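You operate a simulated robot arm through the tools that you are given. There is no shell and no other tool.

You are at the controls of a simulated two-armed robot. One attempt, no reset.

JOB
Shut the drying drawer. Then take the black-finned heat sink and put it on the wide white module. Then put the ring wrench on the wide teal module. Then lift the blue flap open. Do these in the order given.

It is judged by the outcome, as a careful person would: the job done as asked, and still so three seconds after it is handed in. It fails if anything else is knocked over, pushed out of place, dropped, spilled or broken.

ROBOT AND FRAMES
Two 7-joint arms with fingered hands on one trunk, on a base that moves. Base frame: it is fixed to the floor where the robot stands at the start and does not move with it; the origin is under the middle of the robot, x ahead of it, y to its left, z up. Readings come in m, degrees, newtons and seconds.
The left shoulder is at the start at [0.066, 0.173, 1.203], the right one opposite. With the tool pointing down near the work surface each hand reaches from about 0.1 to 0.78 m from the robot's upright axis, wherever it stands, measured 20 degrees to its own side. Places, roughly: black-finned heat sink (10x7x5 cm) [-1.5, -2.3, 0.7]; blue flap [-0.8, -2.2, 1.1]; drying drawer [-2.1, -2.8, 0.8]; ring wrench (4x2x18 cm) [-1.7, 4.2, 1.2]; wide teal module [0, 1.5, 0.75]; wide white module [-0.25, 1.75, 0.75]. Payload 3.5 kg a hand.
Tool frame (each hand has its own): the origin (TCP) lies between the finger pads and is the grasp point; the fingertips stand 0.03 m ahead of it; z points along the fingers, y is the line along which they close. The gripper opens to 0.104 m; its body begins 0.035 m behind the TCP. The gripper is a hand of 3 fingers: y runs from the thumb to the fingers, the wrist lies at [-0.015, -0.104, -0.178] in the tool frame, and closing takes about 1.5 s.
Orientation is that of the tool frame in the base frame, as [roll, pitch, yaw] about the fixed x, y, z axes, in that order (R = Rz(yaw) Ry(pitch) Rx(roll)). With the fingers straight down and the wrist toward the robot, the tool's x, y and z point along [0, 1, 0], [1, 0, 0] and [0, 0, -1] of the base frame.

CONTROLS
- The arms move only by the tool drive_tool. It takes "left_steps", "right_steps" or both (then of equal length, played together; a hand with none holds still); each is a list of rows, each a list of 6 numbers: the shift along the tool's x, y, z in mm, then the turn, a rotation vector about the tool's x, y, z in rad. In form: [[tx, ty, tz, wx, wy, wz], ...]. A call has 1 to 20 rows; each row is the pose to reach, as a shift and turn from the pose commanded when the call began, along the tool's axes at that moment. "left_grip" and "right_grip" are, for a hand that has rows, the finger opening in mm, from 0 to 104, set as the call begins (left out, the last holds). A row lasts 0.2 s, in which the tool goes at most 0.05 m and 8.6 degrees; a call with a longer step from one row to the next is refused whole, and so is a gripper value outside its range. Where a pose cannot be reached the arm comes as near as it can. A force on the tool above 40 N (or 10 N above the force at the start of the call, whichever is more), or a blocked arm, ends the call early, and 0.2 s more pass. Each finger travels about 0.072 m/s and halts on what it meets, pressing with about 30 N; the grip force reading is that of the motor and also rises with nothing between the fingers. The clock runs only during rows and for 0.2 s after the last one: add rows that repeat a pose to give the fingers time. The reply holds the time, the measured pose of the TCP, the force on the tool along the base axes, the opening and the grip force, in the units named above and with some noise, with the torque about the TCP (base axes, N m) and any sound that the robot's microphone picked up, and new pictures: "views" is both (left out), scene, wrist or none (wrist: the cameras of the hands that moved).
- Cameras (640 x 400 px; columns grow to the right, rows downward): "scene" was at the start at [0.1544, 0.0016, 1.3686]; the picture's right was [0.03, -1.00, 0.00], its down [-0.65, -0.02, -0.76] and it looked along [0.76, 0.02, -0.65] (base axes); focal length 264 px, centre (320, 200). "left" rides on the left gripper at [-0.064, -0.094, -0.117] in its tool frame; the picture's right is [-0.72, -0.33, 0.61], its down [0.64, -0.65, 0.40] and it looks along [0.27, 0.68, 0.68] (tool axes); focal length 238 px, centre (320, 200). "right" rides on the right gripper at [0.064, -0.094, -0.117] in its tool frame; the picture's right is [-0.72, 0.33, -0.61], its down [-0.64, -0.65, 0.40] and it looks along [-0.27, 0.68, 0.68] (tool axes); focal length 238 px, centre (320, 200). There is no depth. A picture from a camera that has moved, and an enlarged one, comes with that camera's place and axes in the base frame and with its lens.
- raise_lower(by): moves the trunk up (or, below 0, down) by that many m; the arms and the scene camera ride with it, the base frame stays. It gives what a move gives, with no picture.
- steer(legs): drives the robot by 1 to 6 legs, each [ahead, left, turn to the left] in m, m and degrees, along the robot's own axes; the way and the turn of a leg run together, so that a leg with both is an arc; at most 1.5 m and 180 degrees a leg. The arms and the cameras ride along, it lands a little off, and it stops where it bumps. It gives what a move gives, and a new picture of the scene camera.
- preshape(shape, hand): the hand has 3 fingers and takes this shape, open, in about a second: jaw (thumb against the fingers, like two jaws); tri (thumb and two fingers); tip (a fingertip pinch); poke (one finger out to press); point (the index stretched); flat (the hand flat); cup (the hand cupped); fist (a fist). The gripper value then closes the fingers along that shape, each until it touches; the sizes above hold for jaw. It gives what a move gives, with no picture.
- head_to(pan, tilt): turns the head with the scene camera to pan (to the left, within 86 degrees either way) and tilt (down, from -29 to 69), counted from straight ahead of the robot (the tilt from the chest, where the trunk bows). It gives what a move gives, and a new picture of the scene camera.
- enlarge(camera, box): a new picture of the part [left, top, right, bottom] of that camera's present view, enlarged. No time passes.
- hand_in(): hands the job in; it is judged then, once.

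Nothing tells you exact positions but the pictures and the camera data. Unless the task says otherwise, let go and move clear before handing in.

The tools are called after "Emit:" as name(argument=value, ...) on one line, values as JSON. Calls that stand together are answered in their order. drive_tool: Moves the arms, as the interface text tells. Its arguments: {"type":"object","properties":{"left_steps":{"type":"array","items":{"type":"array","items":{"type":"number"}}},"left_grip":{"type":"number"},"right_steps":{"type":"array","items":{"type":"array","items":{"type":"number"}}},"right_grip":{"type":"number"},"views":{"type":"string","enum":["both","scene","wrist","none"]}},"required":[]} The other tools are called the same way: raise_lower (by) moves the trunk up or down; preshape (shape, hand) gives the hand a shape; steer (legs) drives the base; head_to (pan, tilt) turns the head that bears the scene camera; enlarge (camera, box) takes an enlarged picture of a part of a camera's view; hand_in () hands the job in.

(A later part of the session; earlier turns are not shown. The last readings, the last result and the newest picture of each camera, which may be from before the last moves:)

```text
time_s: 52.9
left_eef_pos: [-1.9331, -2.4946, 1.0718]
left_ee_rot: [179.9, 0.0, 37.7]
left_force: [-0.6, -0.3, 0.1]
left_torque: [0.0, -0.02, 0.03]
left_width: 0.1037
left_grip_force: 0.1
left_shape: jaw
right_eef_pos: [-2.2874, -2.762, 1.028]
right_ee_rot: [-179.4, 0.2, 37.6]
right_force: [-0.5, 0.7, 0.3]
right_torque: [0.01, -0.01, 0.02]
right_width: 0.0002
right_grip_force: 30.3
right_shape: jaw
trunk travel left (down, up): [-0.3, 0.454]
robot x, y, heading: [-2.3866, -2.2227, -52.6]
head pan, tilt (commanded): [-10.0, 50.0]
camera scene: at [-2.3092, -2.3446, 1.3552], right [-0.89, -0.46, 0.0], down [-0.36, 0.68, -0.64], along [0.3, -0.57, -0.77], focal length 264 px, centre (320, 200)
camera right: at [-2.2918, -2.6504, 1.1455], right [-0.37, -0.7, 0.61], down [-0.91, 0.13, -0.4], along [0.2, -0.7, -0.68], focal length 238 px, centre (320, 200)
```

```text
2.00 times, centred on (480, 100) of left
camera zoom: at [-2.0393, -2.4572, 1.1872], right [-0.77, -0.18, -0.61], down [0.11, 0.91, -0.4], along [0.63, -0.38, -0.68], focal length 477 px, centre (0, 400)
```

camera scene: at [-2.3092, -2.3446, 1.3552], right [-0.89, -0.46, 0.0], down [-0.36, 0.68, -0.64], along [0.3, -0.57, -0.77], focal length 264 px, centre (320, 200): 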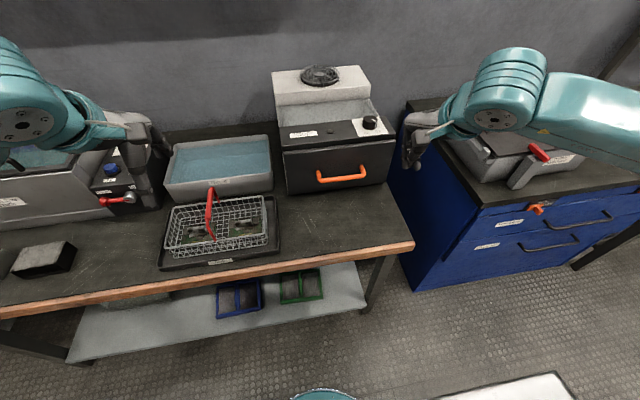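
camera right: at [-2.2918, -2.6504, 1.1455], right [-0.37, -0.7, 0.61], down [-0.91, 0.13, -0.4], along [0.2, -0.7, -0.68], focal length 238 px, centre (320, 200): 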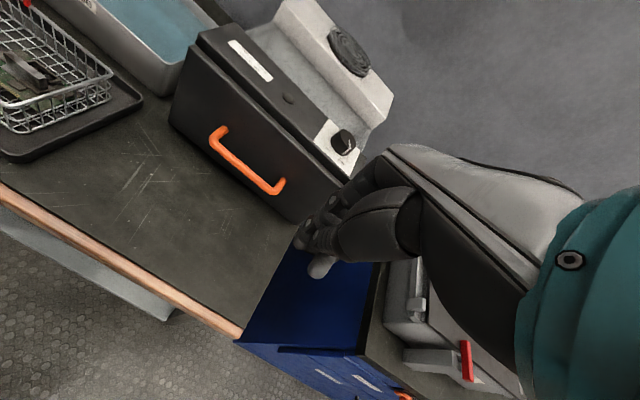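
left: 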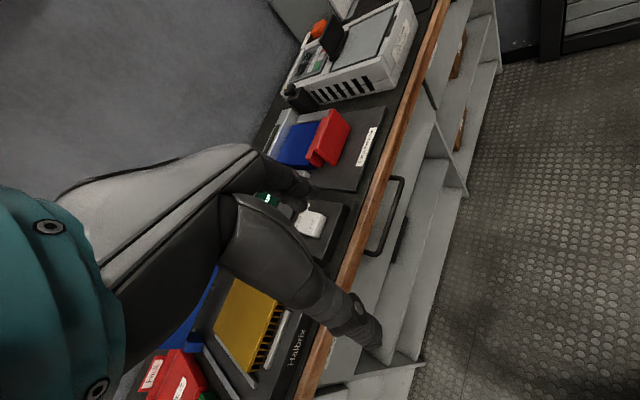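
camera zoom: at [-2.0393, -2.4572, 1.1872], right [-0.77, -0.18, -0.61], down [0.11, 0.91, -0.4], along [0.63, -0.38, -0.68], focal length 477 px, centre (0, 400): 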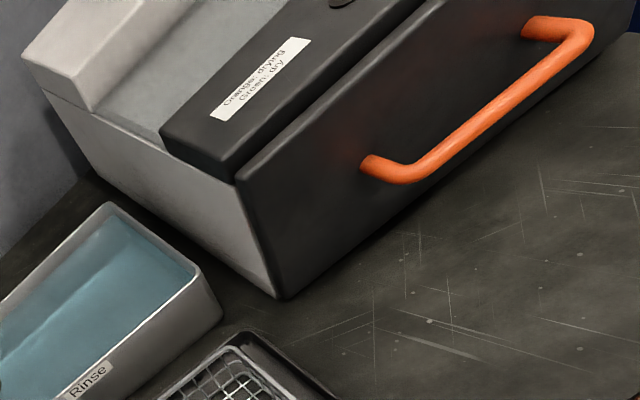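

The drawer is flush with the dryer body all along, so it's shut. Next is the black-finned heat sink, about 0.8 m to the left along the bench at roughly (-1.55, -2.29); I'll back off, strafe left and come in again so that my left hand can take it.

Emit:
steer(legs=[[-0.25, 0, 0], [0, 0.43, 0], [0.15, 0, 0]])

Emit:
head_to(pan=10, tilt=45)

```text
time_s: 57.9
left_eef_pos: [-1.6501, -2.1478, 1.0709]
left_ee_rot: [-179.9, 0.0, 38.2]
left_force: [0.2, -0.5, 0.1]
left_torque: [0.0, -0.03, 0.02]
left_width: 0.1036
left_grip_force: 0.1
left_shape: jaw
right_eef_pos: [-2.0006, -2.4196, 1.0279]
right_ee_rot: [-179.5, 0.1, 38.1]
right_force: [0.7, -0.3, -0.2]
right_torque: [0.01, 0.01, 0.01]
right_width: 0.0001
right_grip_force: 30.0
right_shape: jaw
trunk travel left (down, up): [-0.3, 0.454]
robot x, y, heading: [-2.1078, -1.881, -52.1]
head pan, tilt (commanded): [-10.0, 50.0]
camera scene: at [-2.0272, -2.0015, 1.355], right [-0.88, -0.47, 0.0], down [-0.36, 0.68, -0.64], along [0.3, -0.57, -0.77], focal length 264 px, centre (320, 200)
```

scene: 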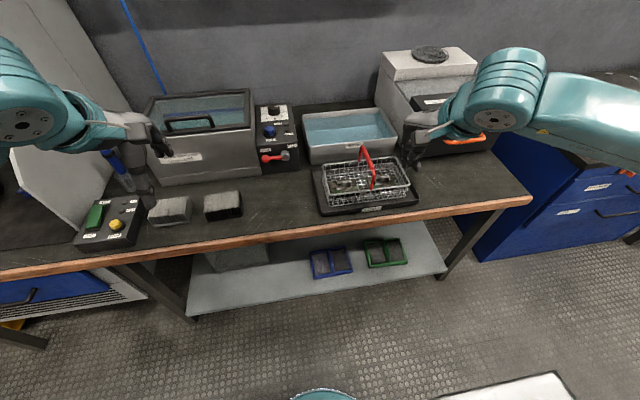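

```text
time_s: 58.8
left_eef_pos: [-1.6495, -2.148, 1.0708]
left_ee_rot: [180.0, 0.0, 38.1]
left_force: [0.4, -0.4, -0.4]
left_torque: [-0.04, 0.01, -0.02]
left_width: 0.1037
left_grip_force: 0.1
left_shape: jaw
right_eef_pos: [-2.0014, -2.418, 1.0266]
right_ee_rot: [-179.5, 0.0, 38.1]
right_force: [0.5, 0.1, -0.8]
right_torque: [-0.03, -0.01, 0.0]
right_width: 0.0
right_grip_force: 29.9
right_shape: jaw
trunk travel left (down, up): [-0.3, 0.454]
robot x, y, heading: [-2.1099, -1.876, -52.0]
head pan, tilt (commanded): [10.0, 45.0]
camera scene: at [-2.0036, -1.9871, 1.3621], right [-0.67, -0.74, 0.0], down [-0.53, 0.47, -0.71], along [0.53, -0.47, -0.71], focal length 264 px, centre (320, 200)
```

scene: 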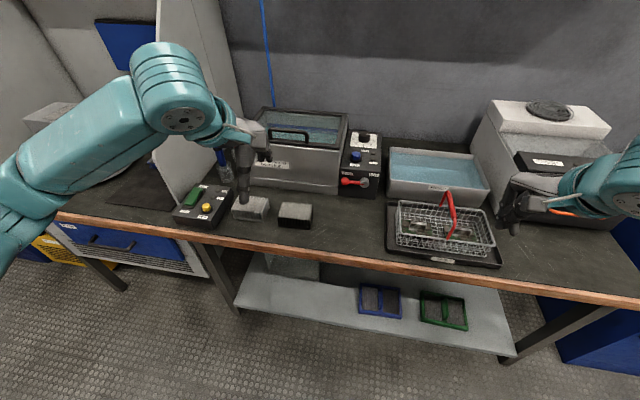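

Emit:
enlarge(camera="scene", box=[220, 160, 380, 260])

Emit:
enlarge(camera="left", box=[0, 0, 640, 400])

Emit:
enlarge(camera="right", box=[0, 0, 640, 400])

```text
4.00 times, centred on (300, 210) of scene
camera zoom: at [-2.0036, -1.9871, 1.3621], right [-0.67, -0.74, 0.0], down [-0.53, 0.47, -0.71], along [0.53, -0.47, -0.71], focal length 1054 px, centre (400, 160)
```

zoom: 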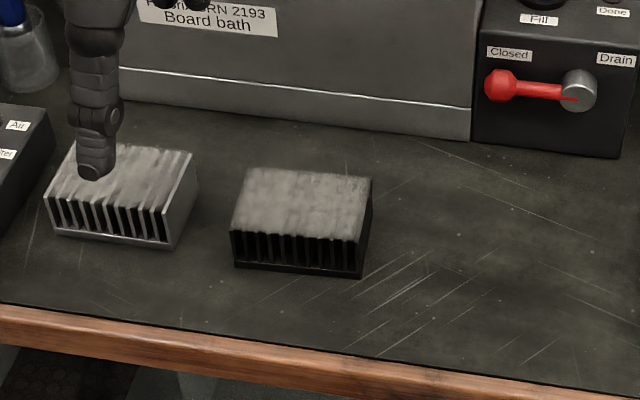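

```text
1.00 times, centred on (320, 200) of left (not enlarged: the box is as wide or as high as the picture)
camera zoom: at [-1.7571, -2.1114, 1.1872], right [-0.77, -0.19, -0.61], down [0.1, 0.91, -0.4], along [0.63, -0.37, -0.68], focal length 238 px, centre (320, 200)
```

zoom: 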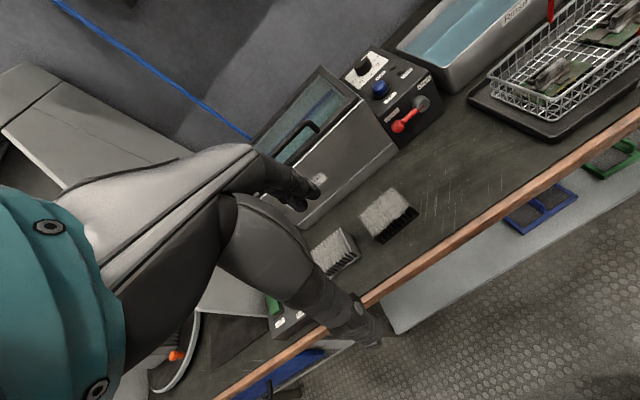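

```text
1.00 times, centred on (320, 200) of right (not enlarged: the box is as wide or as high as the picture)
camera zoom: at [-2.0079, -2.3064, 1.1452], right [-0.36, -0.7, 0.61], down [-0.91, 0.12, -0.4], along [0.2, -0.7, -0.68], focal length 238 px, centre (320, 200)
```

zoom: 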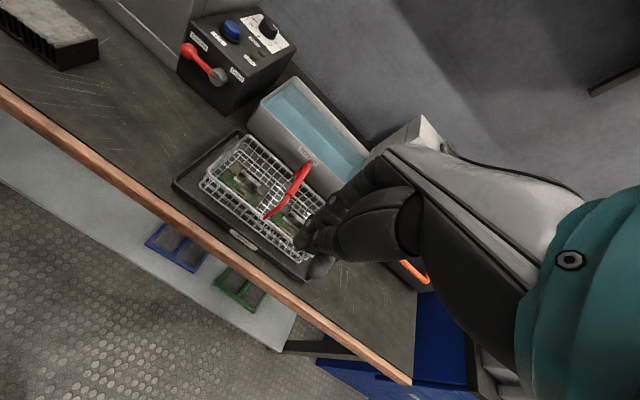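

I'll enlarge the left camera's view of the black sink to triangulate it.

Emit:
enlarge(camera="left", box=[300, 160, 460, 260])

```text
4.00 times, centred on (380, 210) of left
camera zoom: at [-1.7571, -2.1114, 1.1872], right [-0.77, -0.19, -0.61], down [0.1, 0.91, -0.4], along [0.63, -0.37, -0.68], focal length 953 px, centre (80, 160)
```

zoom: 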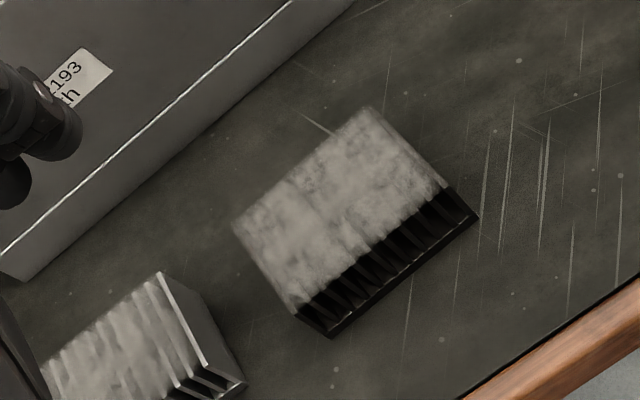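

Triangulation puts the black sink's centre near (-1.545, -2.295) with the bench top about z 0.72. I'll move 8 cm closer, then bring the open left hand above the sink and re-measure from close up.

Emit:
steer(legs=[[0.08, 0, 0]])

Emit:
drive_tool(left_steps=[[0, 20, 0, 0, 0, -0.01], [0, 45, 10, 0, 0, -0.02], [-3, 70, 30, 0, 0, -0.03], [-6, 85, 60, 0, 0, -0.04], [-9, 95, 95, 0, 0, -0.04], [-9, 100, 130, 0, 0, -0.04], [-9, 100, 160, 0, 0, -0.04]], left_grip=104)

```text
time_s: 59.8
left_eef_pos: [-1.6003, -2.2094, 1.0718]
left_ee_rot: [-179.9, -0.1, 38.0]
left_force: [0.1, 0.1, -0.2]
left_torque: [-0.01, -0.03, -0.01]
left_width: 0.1038
left_grip_force: 0.2
left_shape: jaw
right_eef_pos: [-1.9531, -2.4814, 1.0273]
right_ee_rot: [-179.5, 0.1, 38.0]
right_force: [0.0, -0.7, 0.5]
right_torque: [-0.02, 0.03, 0.0]
right_width: 0.0
right_grip_force: 29.8
right_shape: jaw
trunk travel left (down, up): [-0.3, 0.454]
robot x, y, heading: [-2.058, -1.9393, -52.1]
head pan, tilt (commanded): [10.0, 45.0]
camera scene: at [-1.9542, -2.05, 1.3619], right [-0.67, -0.74, 0.0], down [-0.53, 0.47, -0.71], along [0.53, -0.47, -0.71], focal length 264 px, centre (320, 200)
```

scene: 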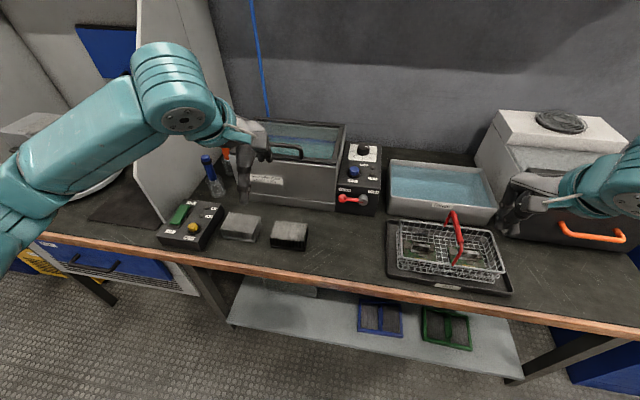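

```text
time_s: 61.4
left_eef_pos: [-1.5478, -2.2943, 0.9106]
left_ee_rot: [180.0, 0.0, 40.4]
left_force: [-1.3, 0.1, 0.6]
left_torque: [0.01, 0.04, -0.01]
left_width: 0.1037
left_grip_force: 0.1
left_shape: jaw
right_eef_pos: [-1.9525, -2.4802, 1.0265]
right_ee_rot: [-179.5, 0.1, 37.9]
right_force: [-0.6, -0.2, 0.3]
right_torque: [0.02, -0.01, -0.03]
right_width: 0.0
right_grip_force: 29.9
right_shape: jaw
trunk travel left (down, up): [-0.3, 0.454]
robot x, y, heading: [-2.0585, -1.9416, -51.9]
head pan, tilt (commanded): [10.0, 45.0]
camera scene: at [-1.9548, -2.0492, 1.3621], right [-0.67, -0.74, 0.0], down [-0.53, 0.47, -0.71], along [0.53, -0.47, -0.71], focal length 264 px, centre (320, 200)
camera left: at [-1.6557, -2.2627, 1.027], right [-0.76, -0.22, -0.61], down [0.06, 0.91, -0.4], along [0.65, -0.35, -0.68], focal length 238 px, centre (320, 200)
```

scene: 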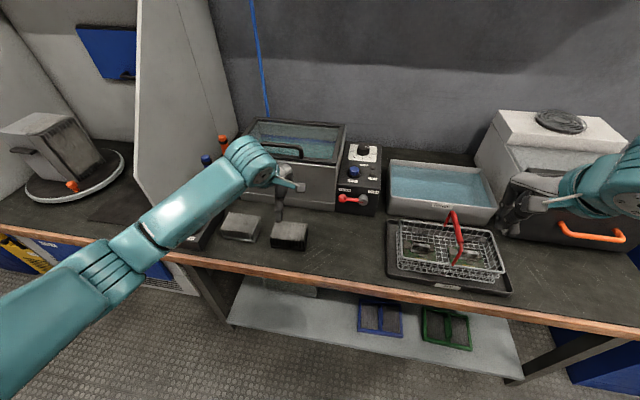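
left: 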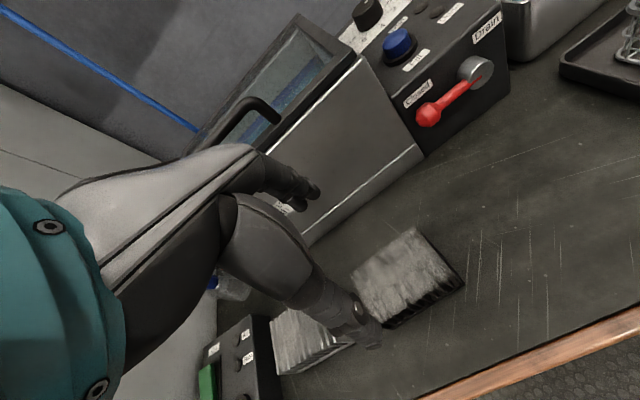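

The hand is now about over the sink. I'll enlarge the wrist view to measure the last offset.

Emit:
enlarge(camera="left", box=[320, 200, 480, 360])

Emit:
enlarge(camera="scene", box=[200, 160, 360, 260])

```text
2.50 times, centred on (400, 280) of left
camera zoom: at [-1.6557, -2.2627, 1.027], right [-0.76, -0.22, -0.61], down [0.06, 0.91, -0.4], along [0.65, -0.35, -0.68], focal length 596 px, centre (120, 0)
```

zoom: 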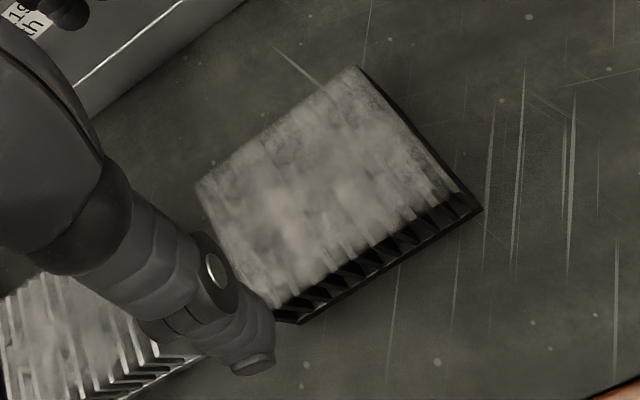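

```text
4.00 times, centred on (280, 210) of scene
camera zoom: at [-1.9548, -2.0492, 1.3621], right [-0.67, -0.74, 0.0], down [-0.53, 0.47, -0.71], along [0.53, -0.47, -0.71], focal length 1054 px, centre (480, 160)
```

zoom: 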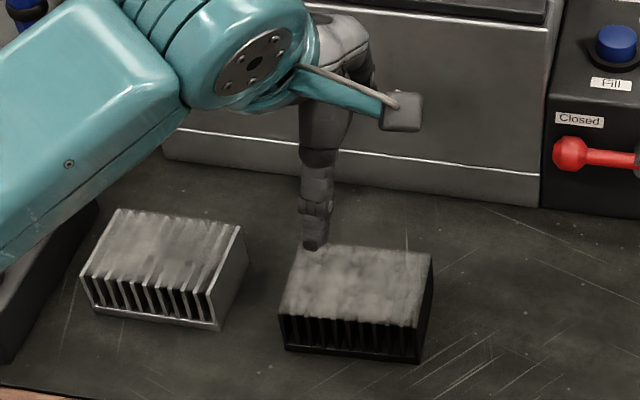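

The sink's centre lies within a few mm of the tool axis and is well aligned. I'll descend in two stages, checking midway.

Emit:
drive_tool(left_steps=[[0, 1, 25, 0, 0, 0], [0, 2, 50, 0, 0, 0], [0, 3, 75, 0, 0, 0], [0, 3, 95, 0, 0, 0], [0, 3, 105, 0, 0, 0]], left_grip=104)

Emit:
enlarge(camera="scene", box=[200, 160, 360, 260])

```text
time_s: 62.6
left_eef_pos: [-1.5451, -2.2962, 0.806]
left_ee_rot: [-180.0, 0.0, 40.5]
left_force: [0.3, 0.6, -0.4]
left_torque: [0.03, -0.02, -0.04]
left_width: 0.1036
left_grip_force: 0.1
left_shape: jaw
right_eef_pos: [-1.9526, -2.4811, 1.0278]
right_ee_rot: [-179.6, 0.1, 37.9]
right_force: [1.9, -0.5, -0.4]
right_torque: [-0.01, -0.01, -0.01]
right_width: 0.0
right_grip_force: 30.0
right_shape: jaw
trunk travel left (down, up): [-0.3, 0.454]
robot x, y, heading: [-2.0567, -1.9363, -52.0]
head pan, tilt (commanded): [10.0, 45.0]
camera scene: at [-1.9549, -2.0492, 1.3621], right [-0.67, -0.74, 0.0], down [-0.53, 0.47, -0.71], along [0.53, -0.47, -0.71], focal length 264 px, centre (320, 200)
camera left: at [-1.6539, -2.2649, 0.9222], right [-0.76, -0.22, -0.61], down [0.06, 0.91, -0.4], along [0.65, -0.35, -0.68], focal length 238 px, centre (320, 200)
```

scene: 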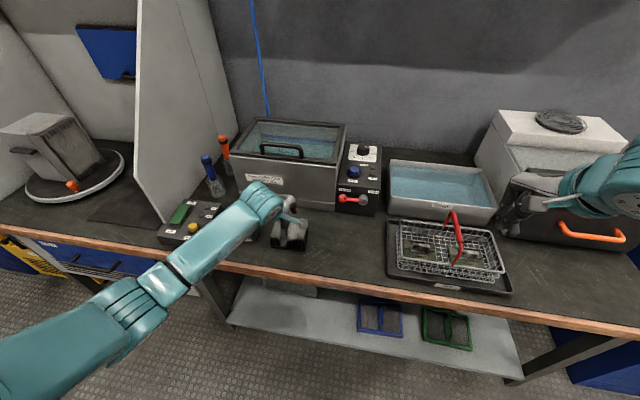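
left: 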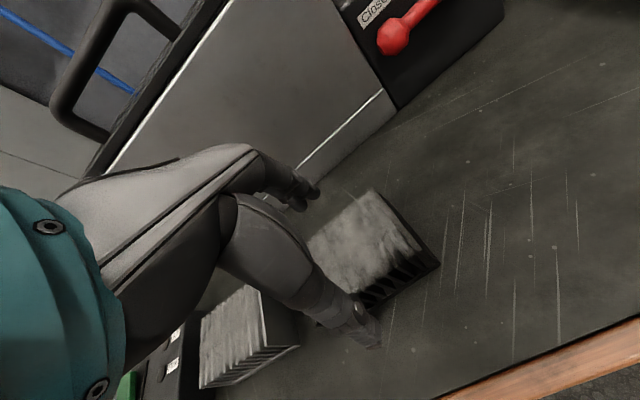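

```text
4.00 times, centred on (280, 210) of scene
camera zoom: at [-1.9549, -2.0492, 1.3621], right [-0.67, -0.74, 0.0], down [-0.53, 0.47, -0.71], along [0.53, -0.47, -0.71], focal length 1054 px, centre (480, 160)
```

zoom: 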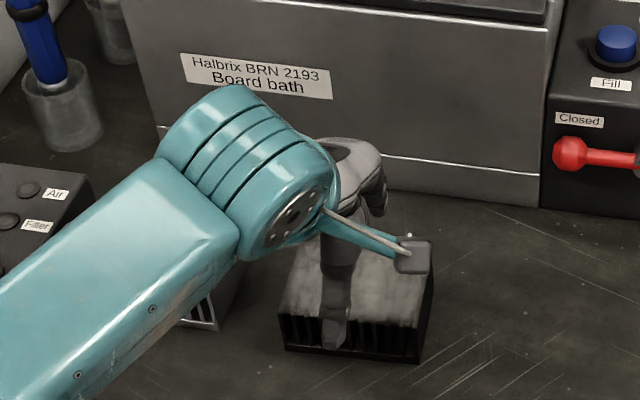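

Emit:
enlarge(camera="left", box=[240, 150, 440, 370])

```text
1.82 times, centred on (340, 260) of left
camera zoom: at [-1.6539, -2.2649, 0.9222], right [-0.76, -0.22, -0.61], down [0.06, 0.91, -0.4], along [0.65, -0.35, -0.68], focal length 433 px, centre (284, 91)
```

zoom: 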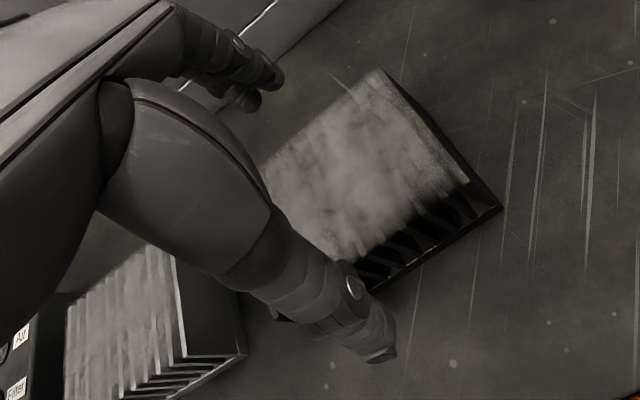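

The thumb is in front and the fingers behind; the sink centre is about 8 mm further forward. I'll correct for that, descend the last 6 cm and close the hand.

Emit:
drive_tool(left_steps=[[2, 7, 0, 0, 0, 0], [2, 7, 15, 0, 0, 0], [2, 7, 30, 0, 0, 0], [2, 7, 40, 0, 0, 0], [2, 7, 50, 0, 0, 0], [2, 7, 57, 0, 0, 0]], left_grip=104)

Emit:
enlarge(camera="left", box=[240, 150, 440, 370])

Emit:
enlarge(camera="scene", box=[200, 160, 360, 260])

```text
time_s: 64.0
left_eef_pos: [-1.538, -2.3002, 0.7505]
left_ee_rot: [179.9, 0.0, 40.4]
left_force: [-0.5, 1.8, 4.3]
left_torque: [-0.09, -0.17, 0.05]
left_width: 0.1036
left_grip_force: 0.1
left_shape: jaw
right_eef_pos: [-1.9548, -2.4793, 1.0273]
right_ee_rot: [-179.6, 0.1, 38.1]
right_force: [0.3, -0.9, -0.1]
right_torque: [0.0, -0.01, 0.02]
right_width: 0.0001
right_grip_force: 29.8
right_shape: jaw
trunk travel left (down, up): [-0.3, 0.454]
robot x, y, heading: [-2.0594, -1.9412, -52.0]
head pan, tilt (commanded): [10.0, 45.0]
camera scene: at [-1.9555, -2.0485, 1.3623], right [-0.67, -0.74, 0.0], down [-0.53, 0.47, -0.71], along [0.53, -0.47, -0.71], focal length 264 px, centre (320, 200)
camera left: at [-1.6471, -2.2683, 0.866], right [-0.76, -0.22, -0.61], down [0.06, 0.91, -0.41], along [0.65, -0.35, -0.68], focal length 238 px, centre (320, 200)
```

scene: 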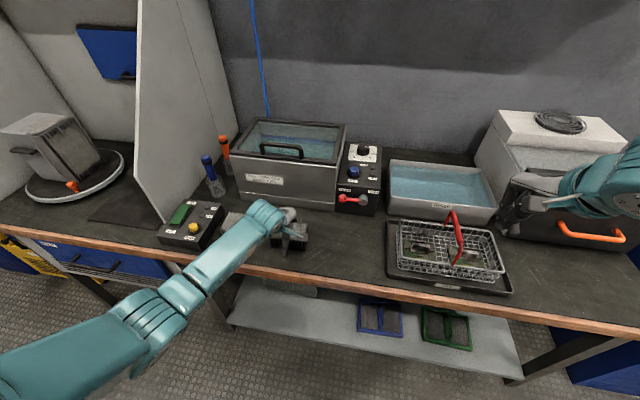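
left: 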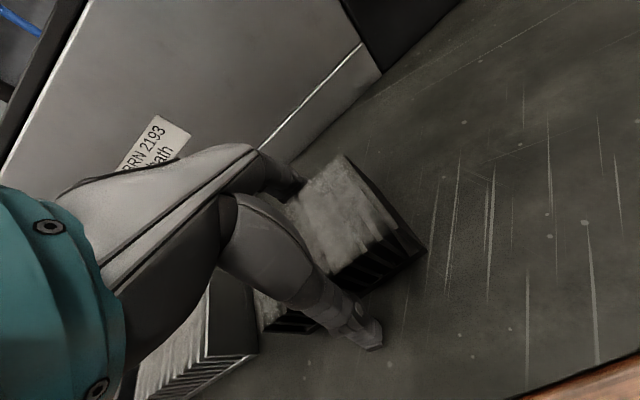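

```text
1.82 times, centred on (340, 260) of left
camera zoom: at [-1.6471, -2.2683, 0.866], right [-0.76, -0.22, -0.61], down [0.06, 0.91, -0.41], along [0.65, -0.35, -0.68], focal length 433 px, centre (284, 91)
```

zoom: 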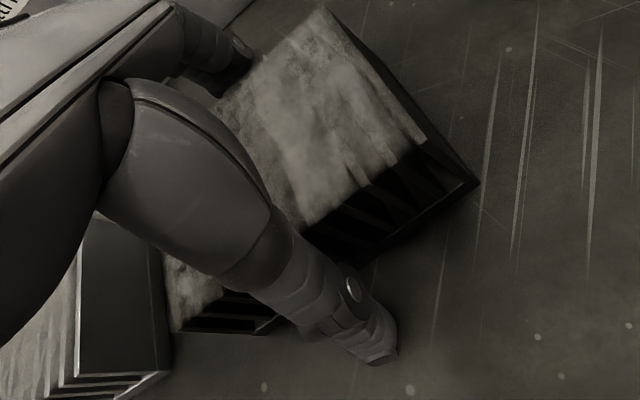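

```text
4.00 times, centred on (280, 210) of scene
camera zoom: at [-1.9555, -2.0485, 1.3623], right [-0.67, -0.74, 0.0], down [-0.53, 0.47, -0.71], along [0.53, -0.47, -0.71], focal length 1054 px, centre (480, 160)
```

zoom: 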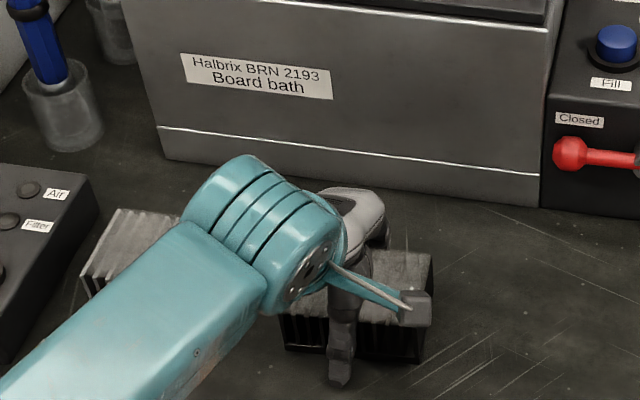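

There's a light touch of the fingertips on the bench (z≈0.72), with thumb in front and fingers behind the sink. I'll rise 5 mm and close the hand.

Emit:
drive_tool(left_steps=[[0, 0, -5, 0, 0, 0], [0, 0, -6, 0, 0, 0]], left_grip=104, views="none")

Emit:
drive_tool(left_steps=[[0, 0, 0, 0, 0, 0], [0, 0, 0, 0, 0, 0], [0, 0, 0, 0, 0, 0], [0, 0, 0, 0, 0, 0], [0, 0, 0, 0, 0, 0], [0, 0, 0, 0, 0, 0], [0, 0, 0, 0, 0, 0]], left_grip=0)

```text
time_s: 64.6
left_eef_pos: [-1.5389, -2.3011, 0.755]
left_ee_rot: [179.9, 0.0, 40.4]
left_force: [-0.8, -0.4, 0.2]
left_torque: [-0.01, 0.02, -0.03]
left_width: 0.1039
left_grip_force: 0.1
left_shape: jaw
right_eef_pos: [-1.9514, -2.4798, 1.0276]
right_ee_rot: [-179.6, 0.3, 38.0]
right_force: [-0.3, 0.5, 0.6]
right_torque: [0.03, 0.02, 0.0]
right_width: 0.0
right_grip_force: 30.4
right_shape: jaw
trunk travel left (down, up): [-0.3, 0.454]
robot x, y, heading: [-2.0605, -1.9402, -51.9]
head pan, tilt (commanded): [10.0, 45.0]
```

```text
time_s: 66.2
left_eef_pos: [-1.539, -2.3005, 0.7561]
left_ee_rot: [-179.9, 0.0, 40.4]
left_force: [-1.6, 0.8, 4.0]
left_torque: [-0.18, -0.15, -0.04]
left_width: 0.0686
left_grip_force: 30.0
left_shape: jaw
right_eef_pos: [-1.954, -2.4796, 1.0271]
right_ee_rot: [-179.7, 0.0, 38.0]
right_force: [-0.1, 0.4, 0.4]
right_torque: [0.01, 0.0, -0.01]
right_width: 0.0
right_grip_force: 29.7
right_shape: jaw
trunk travel left (down, up): [-0.3, 0.454]
robot x, y, heading: [-2.0599, -1.9368, -51.9]
head pan, tilt (commanded): [10.0, 45.0]
camera scene: at [-1.9553, -2.0489, 1.3622], right [-0.67, -0.74, 0.0], down [-0.53, 0.47, -0.71], along [0.53, -0.47, -0.71], focal length 264 px, centre (320, 200)
camera left: at [-1.6474, -2.2687, 0.8715], right [-0.76, -0.22, -0.61], down [0.06, 0.91, -0.41], along [0.65, -0.35, -0.68], focal length 238 px, centre (320, 200)
```

scene: 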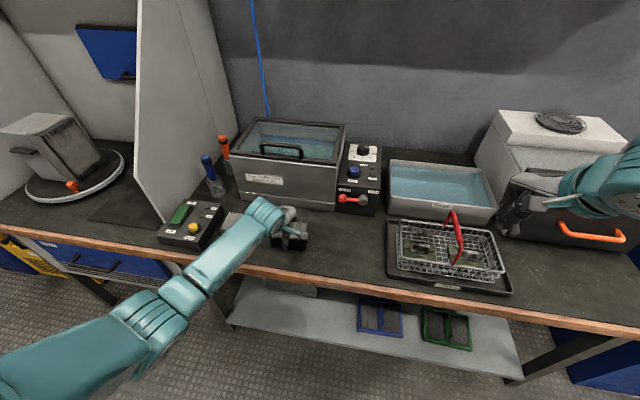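
left: 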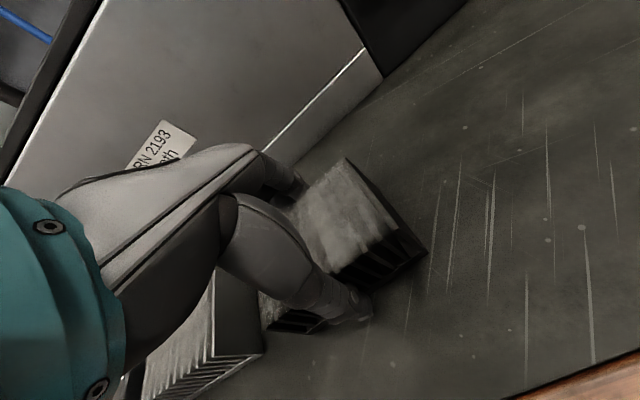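

The fingers stopped at 69 mm, matching the sink's 7 cm, so it's gripped. I'll lift it straight up and check.

Emit:
drive_tool(left_steps=[[0, 0, -10, 0, 0, 0], [0, 0, -25, 0, 0, 0], [0, 0, -45, 0, 0, 0], [0, 0, -70, 0, 0, 0], [0, 0, -100, 0, 0, 0], [0, 0, -130, 0, 0, 0], [0, -10, -165, 0, 0, 0], [0, -30, -200, 0, 0, 0], [0, -50, -235, 0, 0, 0], [0, -80, -265, 0, 0, 0]], left_grip=0)

```text
time_s: 68.4
left_eef_pos: [-1.5893, -2.2372, 1.0199]
left_ee_rot: [-179.9, 0.0, 40.4]
left_force: [0.1, 0.5, -4.4]
left_torque: [-0.02, 0.0, -0.03]
left_width: 0.068
left_grip_force: 30.1
left_shape: jaw
right_eef_pos: [-1.9532, -2.4803, 1.0267]
right_ee_rot: [-179.5, 0.2, 37.9]
right_force: [-0.4, -0.1, 0.0]
right_torque: [0.01, 0.04, 0.03]
right_width: 0.0
right_grip_force: 30.3
right_shape: jaw
trunk travel left (down, up): [-0.3, 0.454]
robot x, y, heading: [-2.061, -1.9406, -52.0]
head pan, tilt (commanded): [10.0, 45.0]
camera scene: at [-1.955, -2.049, 1.3621], right [-0.67, -0.74, 0.0], down [-0.53, 0.47, -0.71], along [0.53, -0.47, -0.71], focal length 264 px, centre (320, 200)
camera left: at [-1.6985, -2.2071, 1.1357], right [-0.76, -0.22, -0.61], down [0.06, 0.91, -0.4], along [0.65, -0.35, -0.68], focal length 238 px, centre (320, 200)
```

scene: 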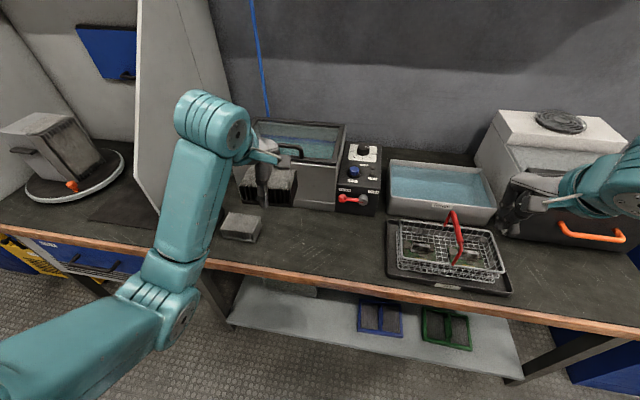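
left: 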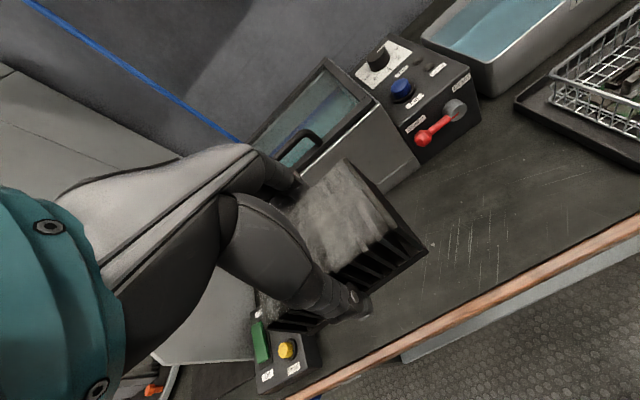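

The heat sink is held firmly (about 4.4 N). Now I'll back away from this bench, turn toward the front bench and drive back up the corridor.

Emit:
steer(legs=[[-0.27, 0, 0], [0, 0, 89.5], [1.4, 0, 0]])

Emit:
head_to(pan=15, tilt=25)

```text
time_s: 80.7
left_eef_pos: [-0.809, -0.4127, 1.0183]
left_ee_rot: [-179.9, 0.0, 130.0]
left_force: [0.5, -0.7, -3.4]
left_torque: [0.04, 0.01, -0.01]
left_width: 0.0678
left_grip_force: 29.8
left_shape: jaw
right_eef_pos: [-0.5704, -0.7786, 1.0272]
right_ee_rot: [-179.5, 0.2, 127.6]
right_force: [0.3, -0.4, 0.1]
right_torque: [-0.04, -0.01, 0.01]
right_width: 0.0
right_grip_force: 30.2
right_shape: jaw
trunk travel left (down, up): [-0.3, 0.454]
robot x, y, heading: [-1.1168, -0.8799, 37.7]
head pan, tilt (commanded): [10.0, 45.0]
camera scene: at [-1.0025, -0.7793, 1.362], right [0.74, -0.67, 0.0], down [-0.48, -0.52, -0.71], along [0.48, 0.52, -0.71], focal length 264 px, centre (320, 200)
```

scene: 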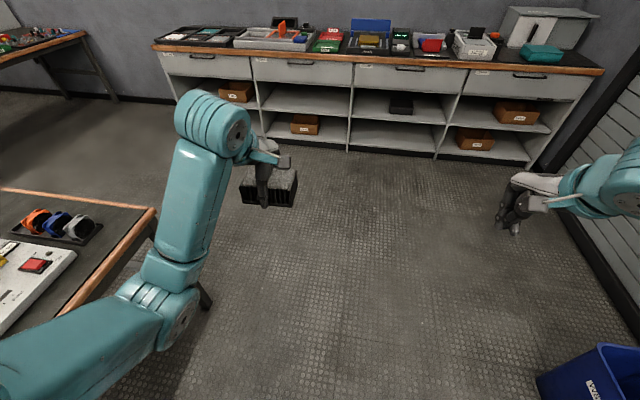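

```text
time_s: 81.5
left_eef_pos: [-0.8098, -0.4135, 1.0189]
left_ee_rot: [-180.0, 0.1, 130.0]
left_force: [-1.0, 0.2, -4.4]
left_torque: [0.03, 0.0, -0.05]
left_width: 0.0678
left_grip_force: 29.4
left_shape: jaw
right_eef_pos: [-0.5705, -0.7795, 1.0282]
right_ee_rot: [-179.5, 0.2, 127.5]
right_force: [-0.2, 0.4, 0.4]
right_torque: [0.0, -0.01, -0.01]
right_width: 0.0
right_grip_force: 29.8
right_shape: jaw
trunk travel left (down, up): [-0.3, 0.454]
robot x, y, heading: [-1.1121, -0.8802, 37.8]
head pan, tilt (commanded): [15.0, 25.0]
camera scene: at [-1.0015, -0.7663, 1.3925], right [0.8, -0.61, 0.0], down [-0.26, -0.34, -0.91], along [0.55, 0.72, -0.42], focal length 264 px, centre (320, 200)
```

scene: 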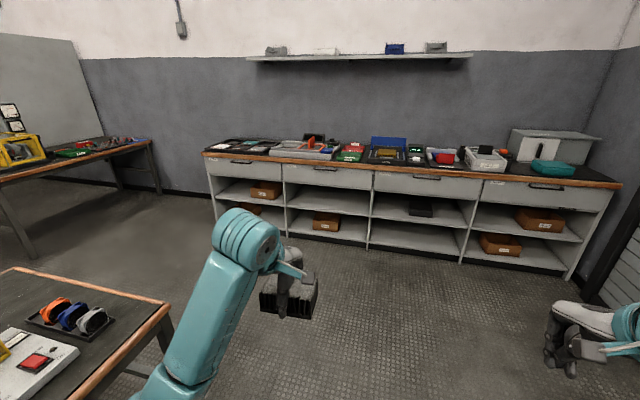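

The modules' tray is at the left end of the front bench. I'll drive forward past the middle table's corner and then strafe left along the bench.

Emit:
steer(legs=[[1.3, 0, 0], [0, 1.25, 0]])

Emit:
head_to(pan=10, tilt=40)

```text
time_s: 94.0
left_eef_pos: [-0.5291, 1.3713, 1.0193]
left_ee_rot: [-179.9, 0.0, 129.7]
left_force: [-0.2, -0.6, -3.6]
left_torque: [0.03, -0.03, 0.02]
left_width: 0.0682
left_grip_force: 30.0
left_shape: jaw
right_eef_pos: [-0.2923, 1.0058, 1.027]
right_ee_rot: [-179.5, 0.2, 127.1]
right_force: [-0.3, 0.6, 0.2]
right_torque: [-0.02, 0.02, 0.0]
right_width: 0.0001
right_grip_force: 30.4
right_shape: jaw
trunk travel left (down, up): [-0.3, 0.454]
robot x, y, heading: [-0.8349, 0.9087, 37.4]
head pan, tilt (commanded): [15.0, 25.0]
camera scene: at [-0.7222, 1.021, 1.3926], right [0.79, -0.61, 0.0], down [-0.26, -0.33, -0.91], along [0.55, 0.72, -0.42], focal length 264 px, centre (320, 200)
```

scene: 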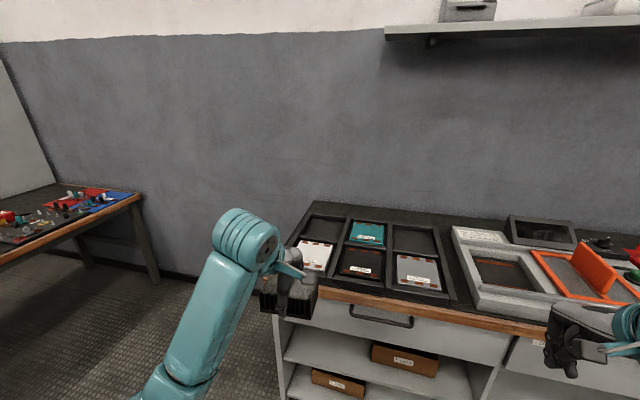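

```text
time_s: 94.7
left_eef_pos: [-0.5284, 1.3722, 1.0189]
left_ee_rot: [-179.9, 0.1, 129.7]
left_force: [-0.1, 0.4, -4.7]
left_torque: [0.04, -0.03, -0.02]
left_width: 0.0678
left_grip_force: 30.2
left_shape: jaw
right_eef_pos: [-0.2928, 1.0056, 1.0279]
right_ee_rot: [-179.5, 0.2, 127.2]
right_force: [0.2, 0.8, 0.0]
right_torque: [0.02, 0.01, -0.03]
right_width: 0.0001
right_grip_force: 30.1
right_shape: jaw
trunk travel left (down, up): [-0.3, 0.454]
robot x, y, heading: [-0.8343, 0.9065, 37.2]
head pan, tilt (commanded): [10.0, 40.0]
camera scene: at [-0.7207, 1.0104, 1.3694], right [0.74, -0.68, 0.0], down [-0.44, -0.47, -0.77], along [0.52, 0.56, -0.64], focal length 264 px, centre (320, 200)
```

scene: 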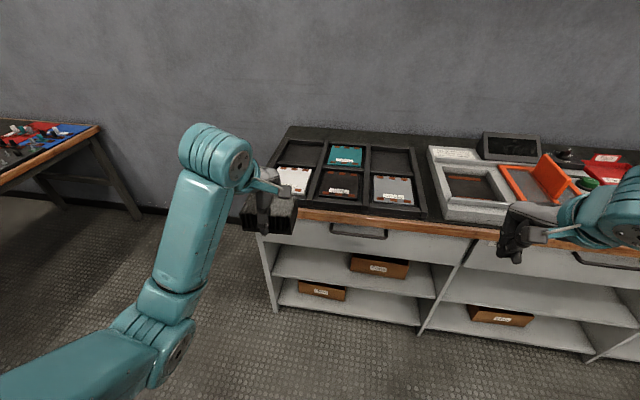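

Emit:
enlarge(camera="scene", box=[240, 110, 460, 240])

Emit:
enlarge(camera="left", box=[0, 0, 640, 400])

Emit:
enlarge(camera="right", box=[0, 0, 640, 400])

```text
2.91 times, centred on (350, 175) of scene
camera zoom: at [-0.7207, 1.0104, 1.3694], right [0.74, -0.68, 0.0], down [-0.44, -0.47, -0.77], along [0.52, 0.56, -0.64], focal length 767 px, centre (233, 273)
```

zoom: 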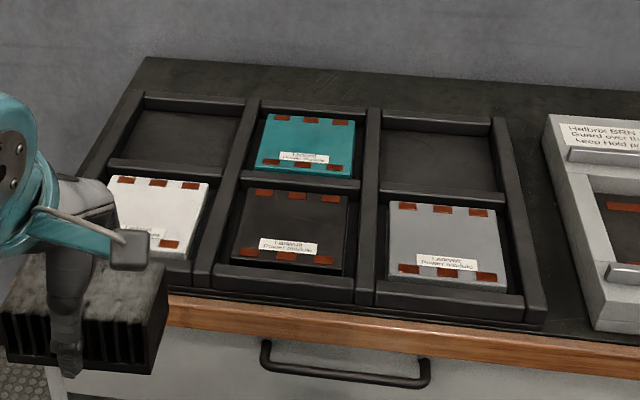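

```text
1.00 times, centred on (320, 200) of left (not enlarged: the box is as wide or as high as the picture)
camera zoom: at [-0.5587, 1.2639, 1.135], right [0.21, -0.76, -0.61], down [-0.91, 0.08, -0.4], along [0.35, 0.64, -0.68], focal length 238 px, centre (320, 200)
```

zoom: 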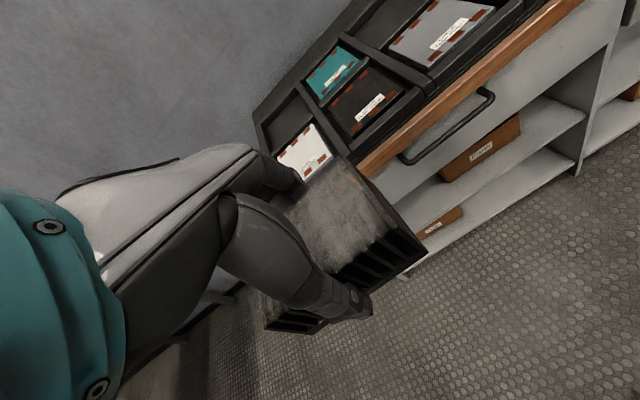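

```text
1.00 times, centred on (320, 200) of right (not enlarged: the box is as wide or as high as the picture)
camera zoom: at [-0.4043, 0.9987, 1.1451], right [0.7, -0.37, 0.61], down [-0.13, -0.91, -0.4], along [0.7, 0.2, -0.68], focal length 238 px, centre (320, 200)
```

zoom: 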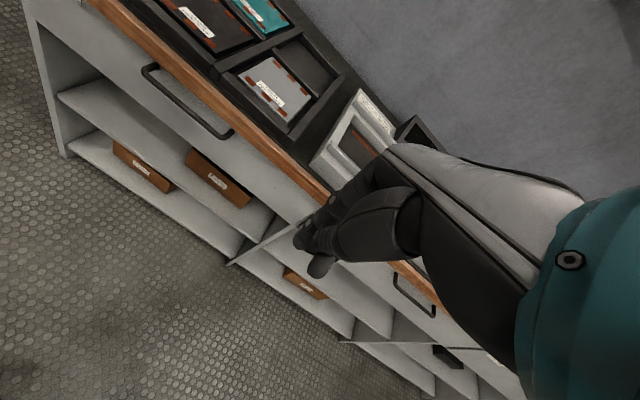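

The tray holds the white module (front left) and the teal one (back middle). I'll raise the free right hand a little for clearance, then move 0.36 m closer to the bench.

Emit:
drive_tool(right_steps=[[0, -15, -25, 0, 0, 0], [0, -30, -50, 0, 0, 0], [0, -45, -75, 0, 0, 0], [0, -60, -95, 0, 0, 0]], views="none")

Emit:
steer(legs=[[0.36, 0, 1]])

Emit:
head_to(pan=15, tilt=50)

```text
time_s: 95.7
left_eef_pos: [-0.5283, 1.3717, 1.0195]
left_ee_rot: [-179.9, 0.1, 129.7]
left_force: [-0.4, -0.2, -4.2]
left_torque: [0.01, -0.01, 0.02]
left_width: 0.0679
left_grip_force: 29.9
left_shape: jaw
right_eef_pos: [-0.3402, 0.9692, 1.1223]
right_ee_rot: [-179.6, 0.3, 127.3]
right_force: [-0.2, -0.1, -0.3]
right_torque: [0.01, -0.01, -0.02]
right_width: 0.0
right_grip_force: 29.8
right_shape: jaw
trunk travel left (down, up): [-0.3, 0.454]
robot x, y, heading: [-0.8349, 0.9041, 37.1]
head pan, tilt (commanded): [10.0, 40.0]
```

```text
time_s: 98.0
left_eef_pos: [-0.2557, 1.5973, 1.0181]
left_ee_rot: [-180.0, 0.0, 130.8]
left_force: [0.1, 1.1, -4.3]
left_torque: [0.02, -0.02, -0.01]
left_width: 0.0678
left_grip_force: 30.3
left_shape: jaw
right_eef_pos: [-0.0581, 1.1979, 1.1214]
right_ee_rot: [-179.5, 0.1, 128.4]
right_force: [-0.2, 0.4, -0.2]
right_torque: [-0.03, 0.03, -0.03]
right_width: 0.0
right_grip_force: 29.9
right_shape: jaw
trunk travel left (down, up): [-0.3, 0.454]
robot x, y, heading: [-0.5512, 1.1228, 38.5]
head pan, tilt (commanded): [10.0, 40.0]
camera scene: at [-0.4404, 1.2328, 1.3692], right [0.75, -0.66, 0.0], down [-0.43, -0.48, -0.77], along [0.51, 0.57, -0.64], focal length 264 px, centre (320, 200)
```

scene: 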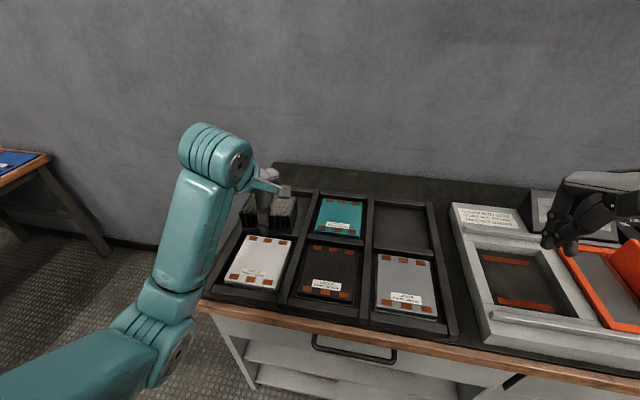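

```text
time_s: 98.8
left_eef_pos: [-0.2544, 1.5973, 1.0186]
left_ee_rot: [-179.8, 0.0, 130.8]
left_force: [-0.8, 0.0, -3.4]
left_torque: [0.03, 0.0, 0.01]
left_width: 0.0676
left_grip_force: 29.7
left_shape: jaw
right_eef_pos: [-0.0594, 1.1993, 1.1225]
right_ee_rot: [-179.5, 0.3, 128.3]
right_force: [-0.6, 0.3, -0.3]
right_torque: [-0.04, -0.01, -0.02]
right_width: 0.0
right_grip_force: 30.3
right_shape: jaw
trunk travel left (down, up): [-0.3, 0.454]
robot x, y, heading: [-0.5544, 1.1249, 38.2]
head pan, tilt (commanded): [15.0, 50.0]
camera scene: at [-0.4515, 1.2305, 1.3552], right [0.8, -0.59, 0.0], down [-0.46, -0.62, -0.64], along [0.38, 0.52, -0.77], focal length 264 px, centre (320, 200)
```

scene: 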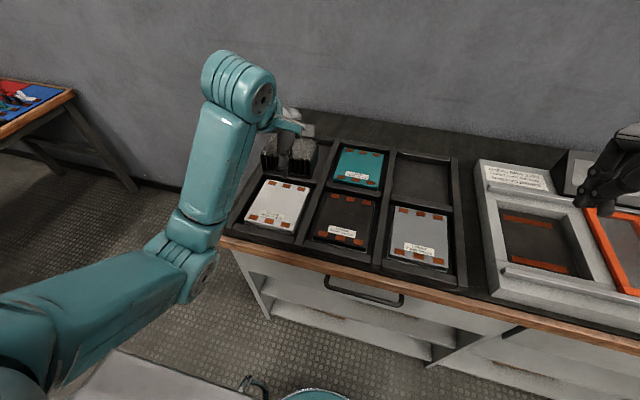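

Emit:
enlarge(camera="scene", box=[215, 120, 415, 270])

Emit:
enlarge(camera="left", box=[240, 0, 640, 250])

Emit:
enlarge(camera="right", box=[0, 0, 400, 250])

```text
2.67 times, centred on (315, 195) of scene
camera zoom: at [-0.4515, 1.2305, 1.3552], right [0.8, -0.59, 0.0], down [-0.46, -0.62, -0.64], along [0.38, 0.52, -0.77], focal length 703 px, centre (333, 213)
```

zoom: 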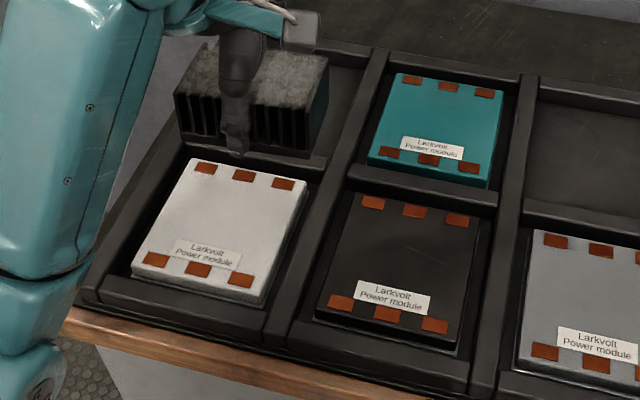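

```text
1.60 times, centred on (440, 125) of left
camera zoom: at [-0.2842, 1.4891, 1.1349], right [0.22, -0.76, -0.61], down [-0.91, 0.06, -0.4], along [0.34, 0.65, -0.68], focal length 381 px, centre (128, 320)
```

zoom: 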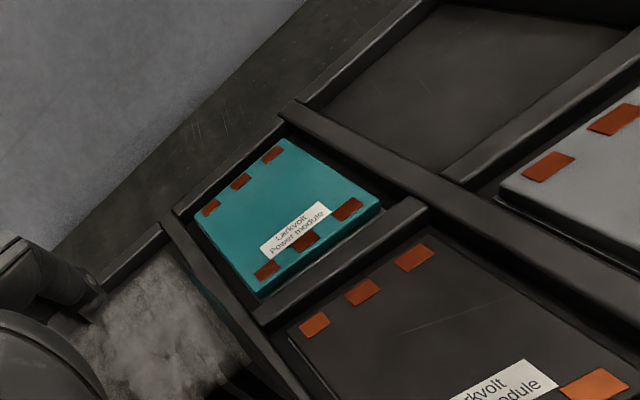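

```text
1.60 times, centred on (200, 125) of right
camera zoom: at [-0.1715, 1.19, 1.2399], right [0.71, -0.36, 0.61], down [-0.11, -0.91, -0.4], along [0.7, 0.21, -0.68], focal length 381 px, centre (512, 320)
```

zoom: 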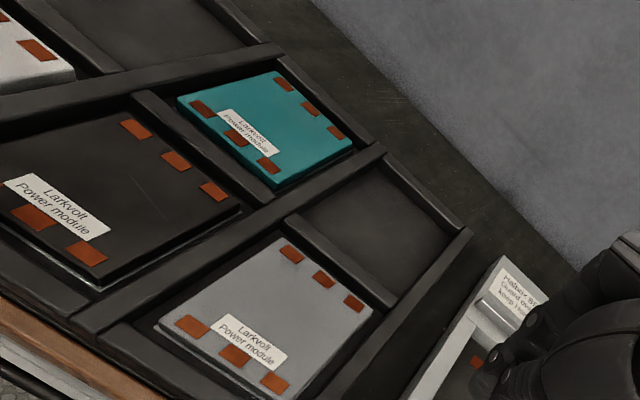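

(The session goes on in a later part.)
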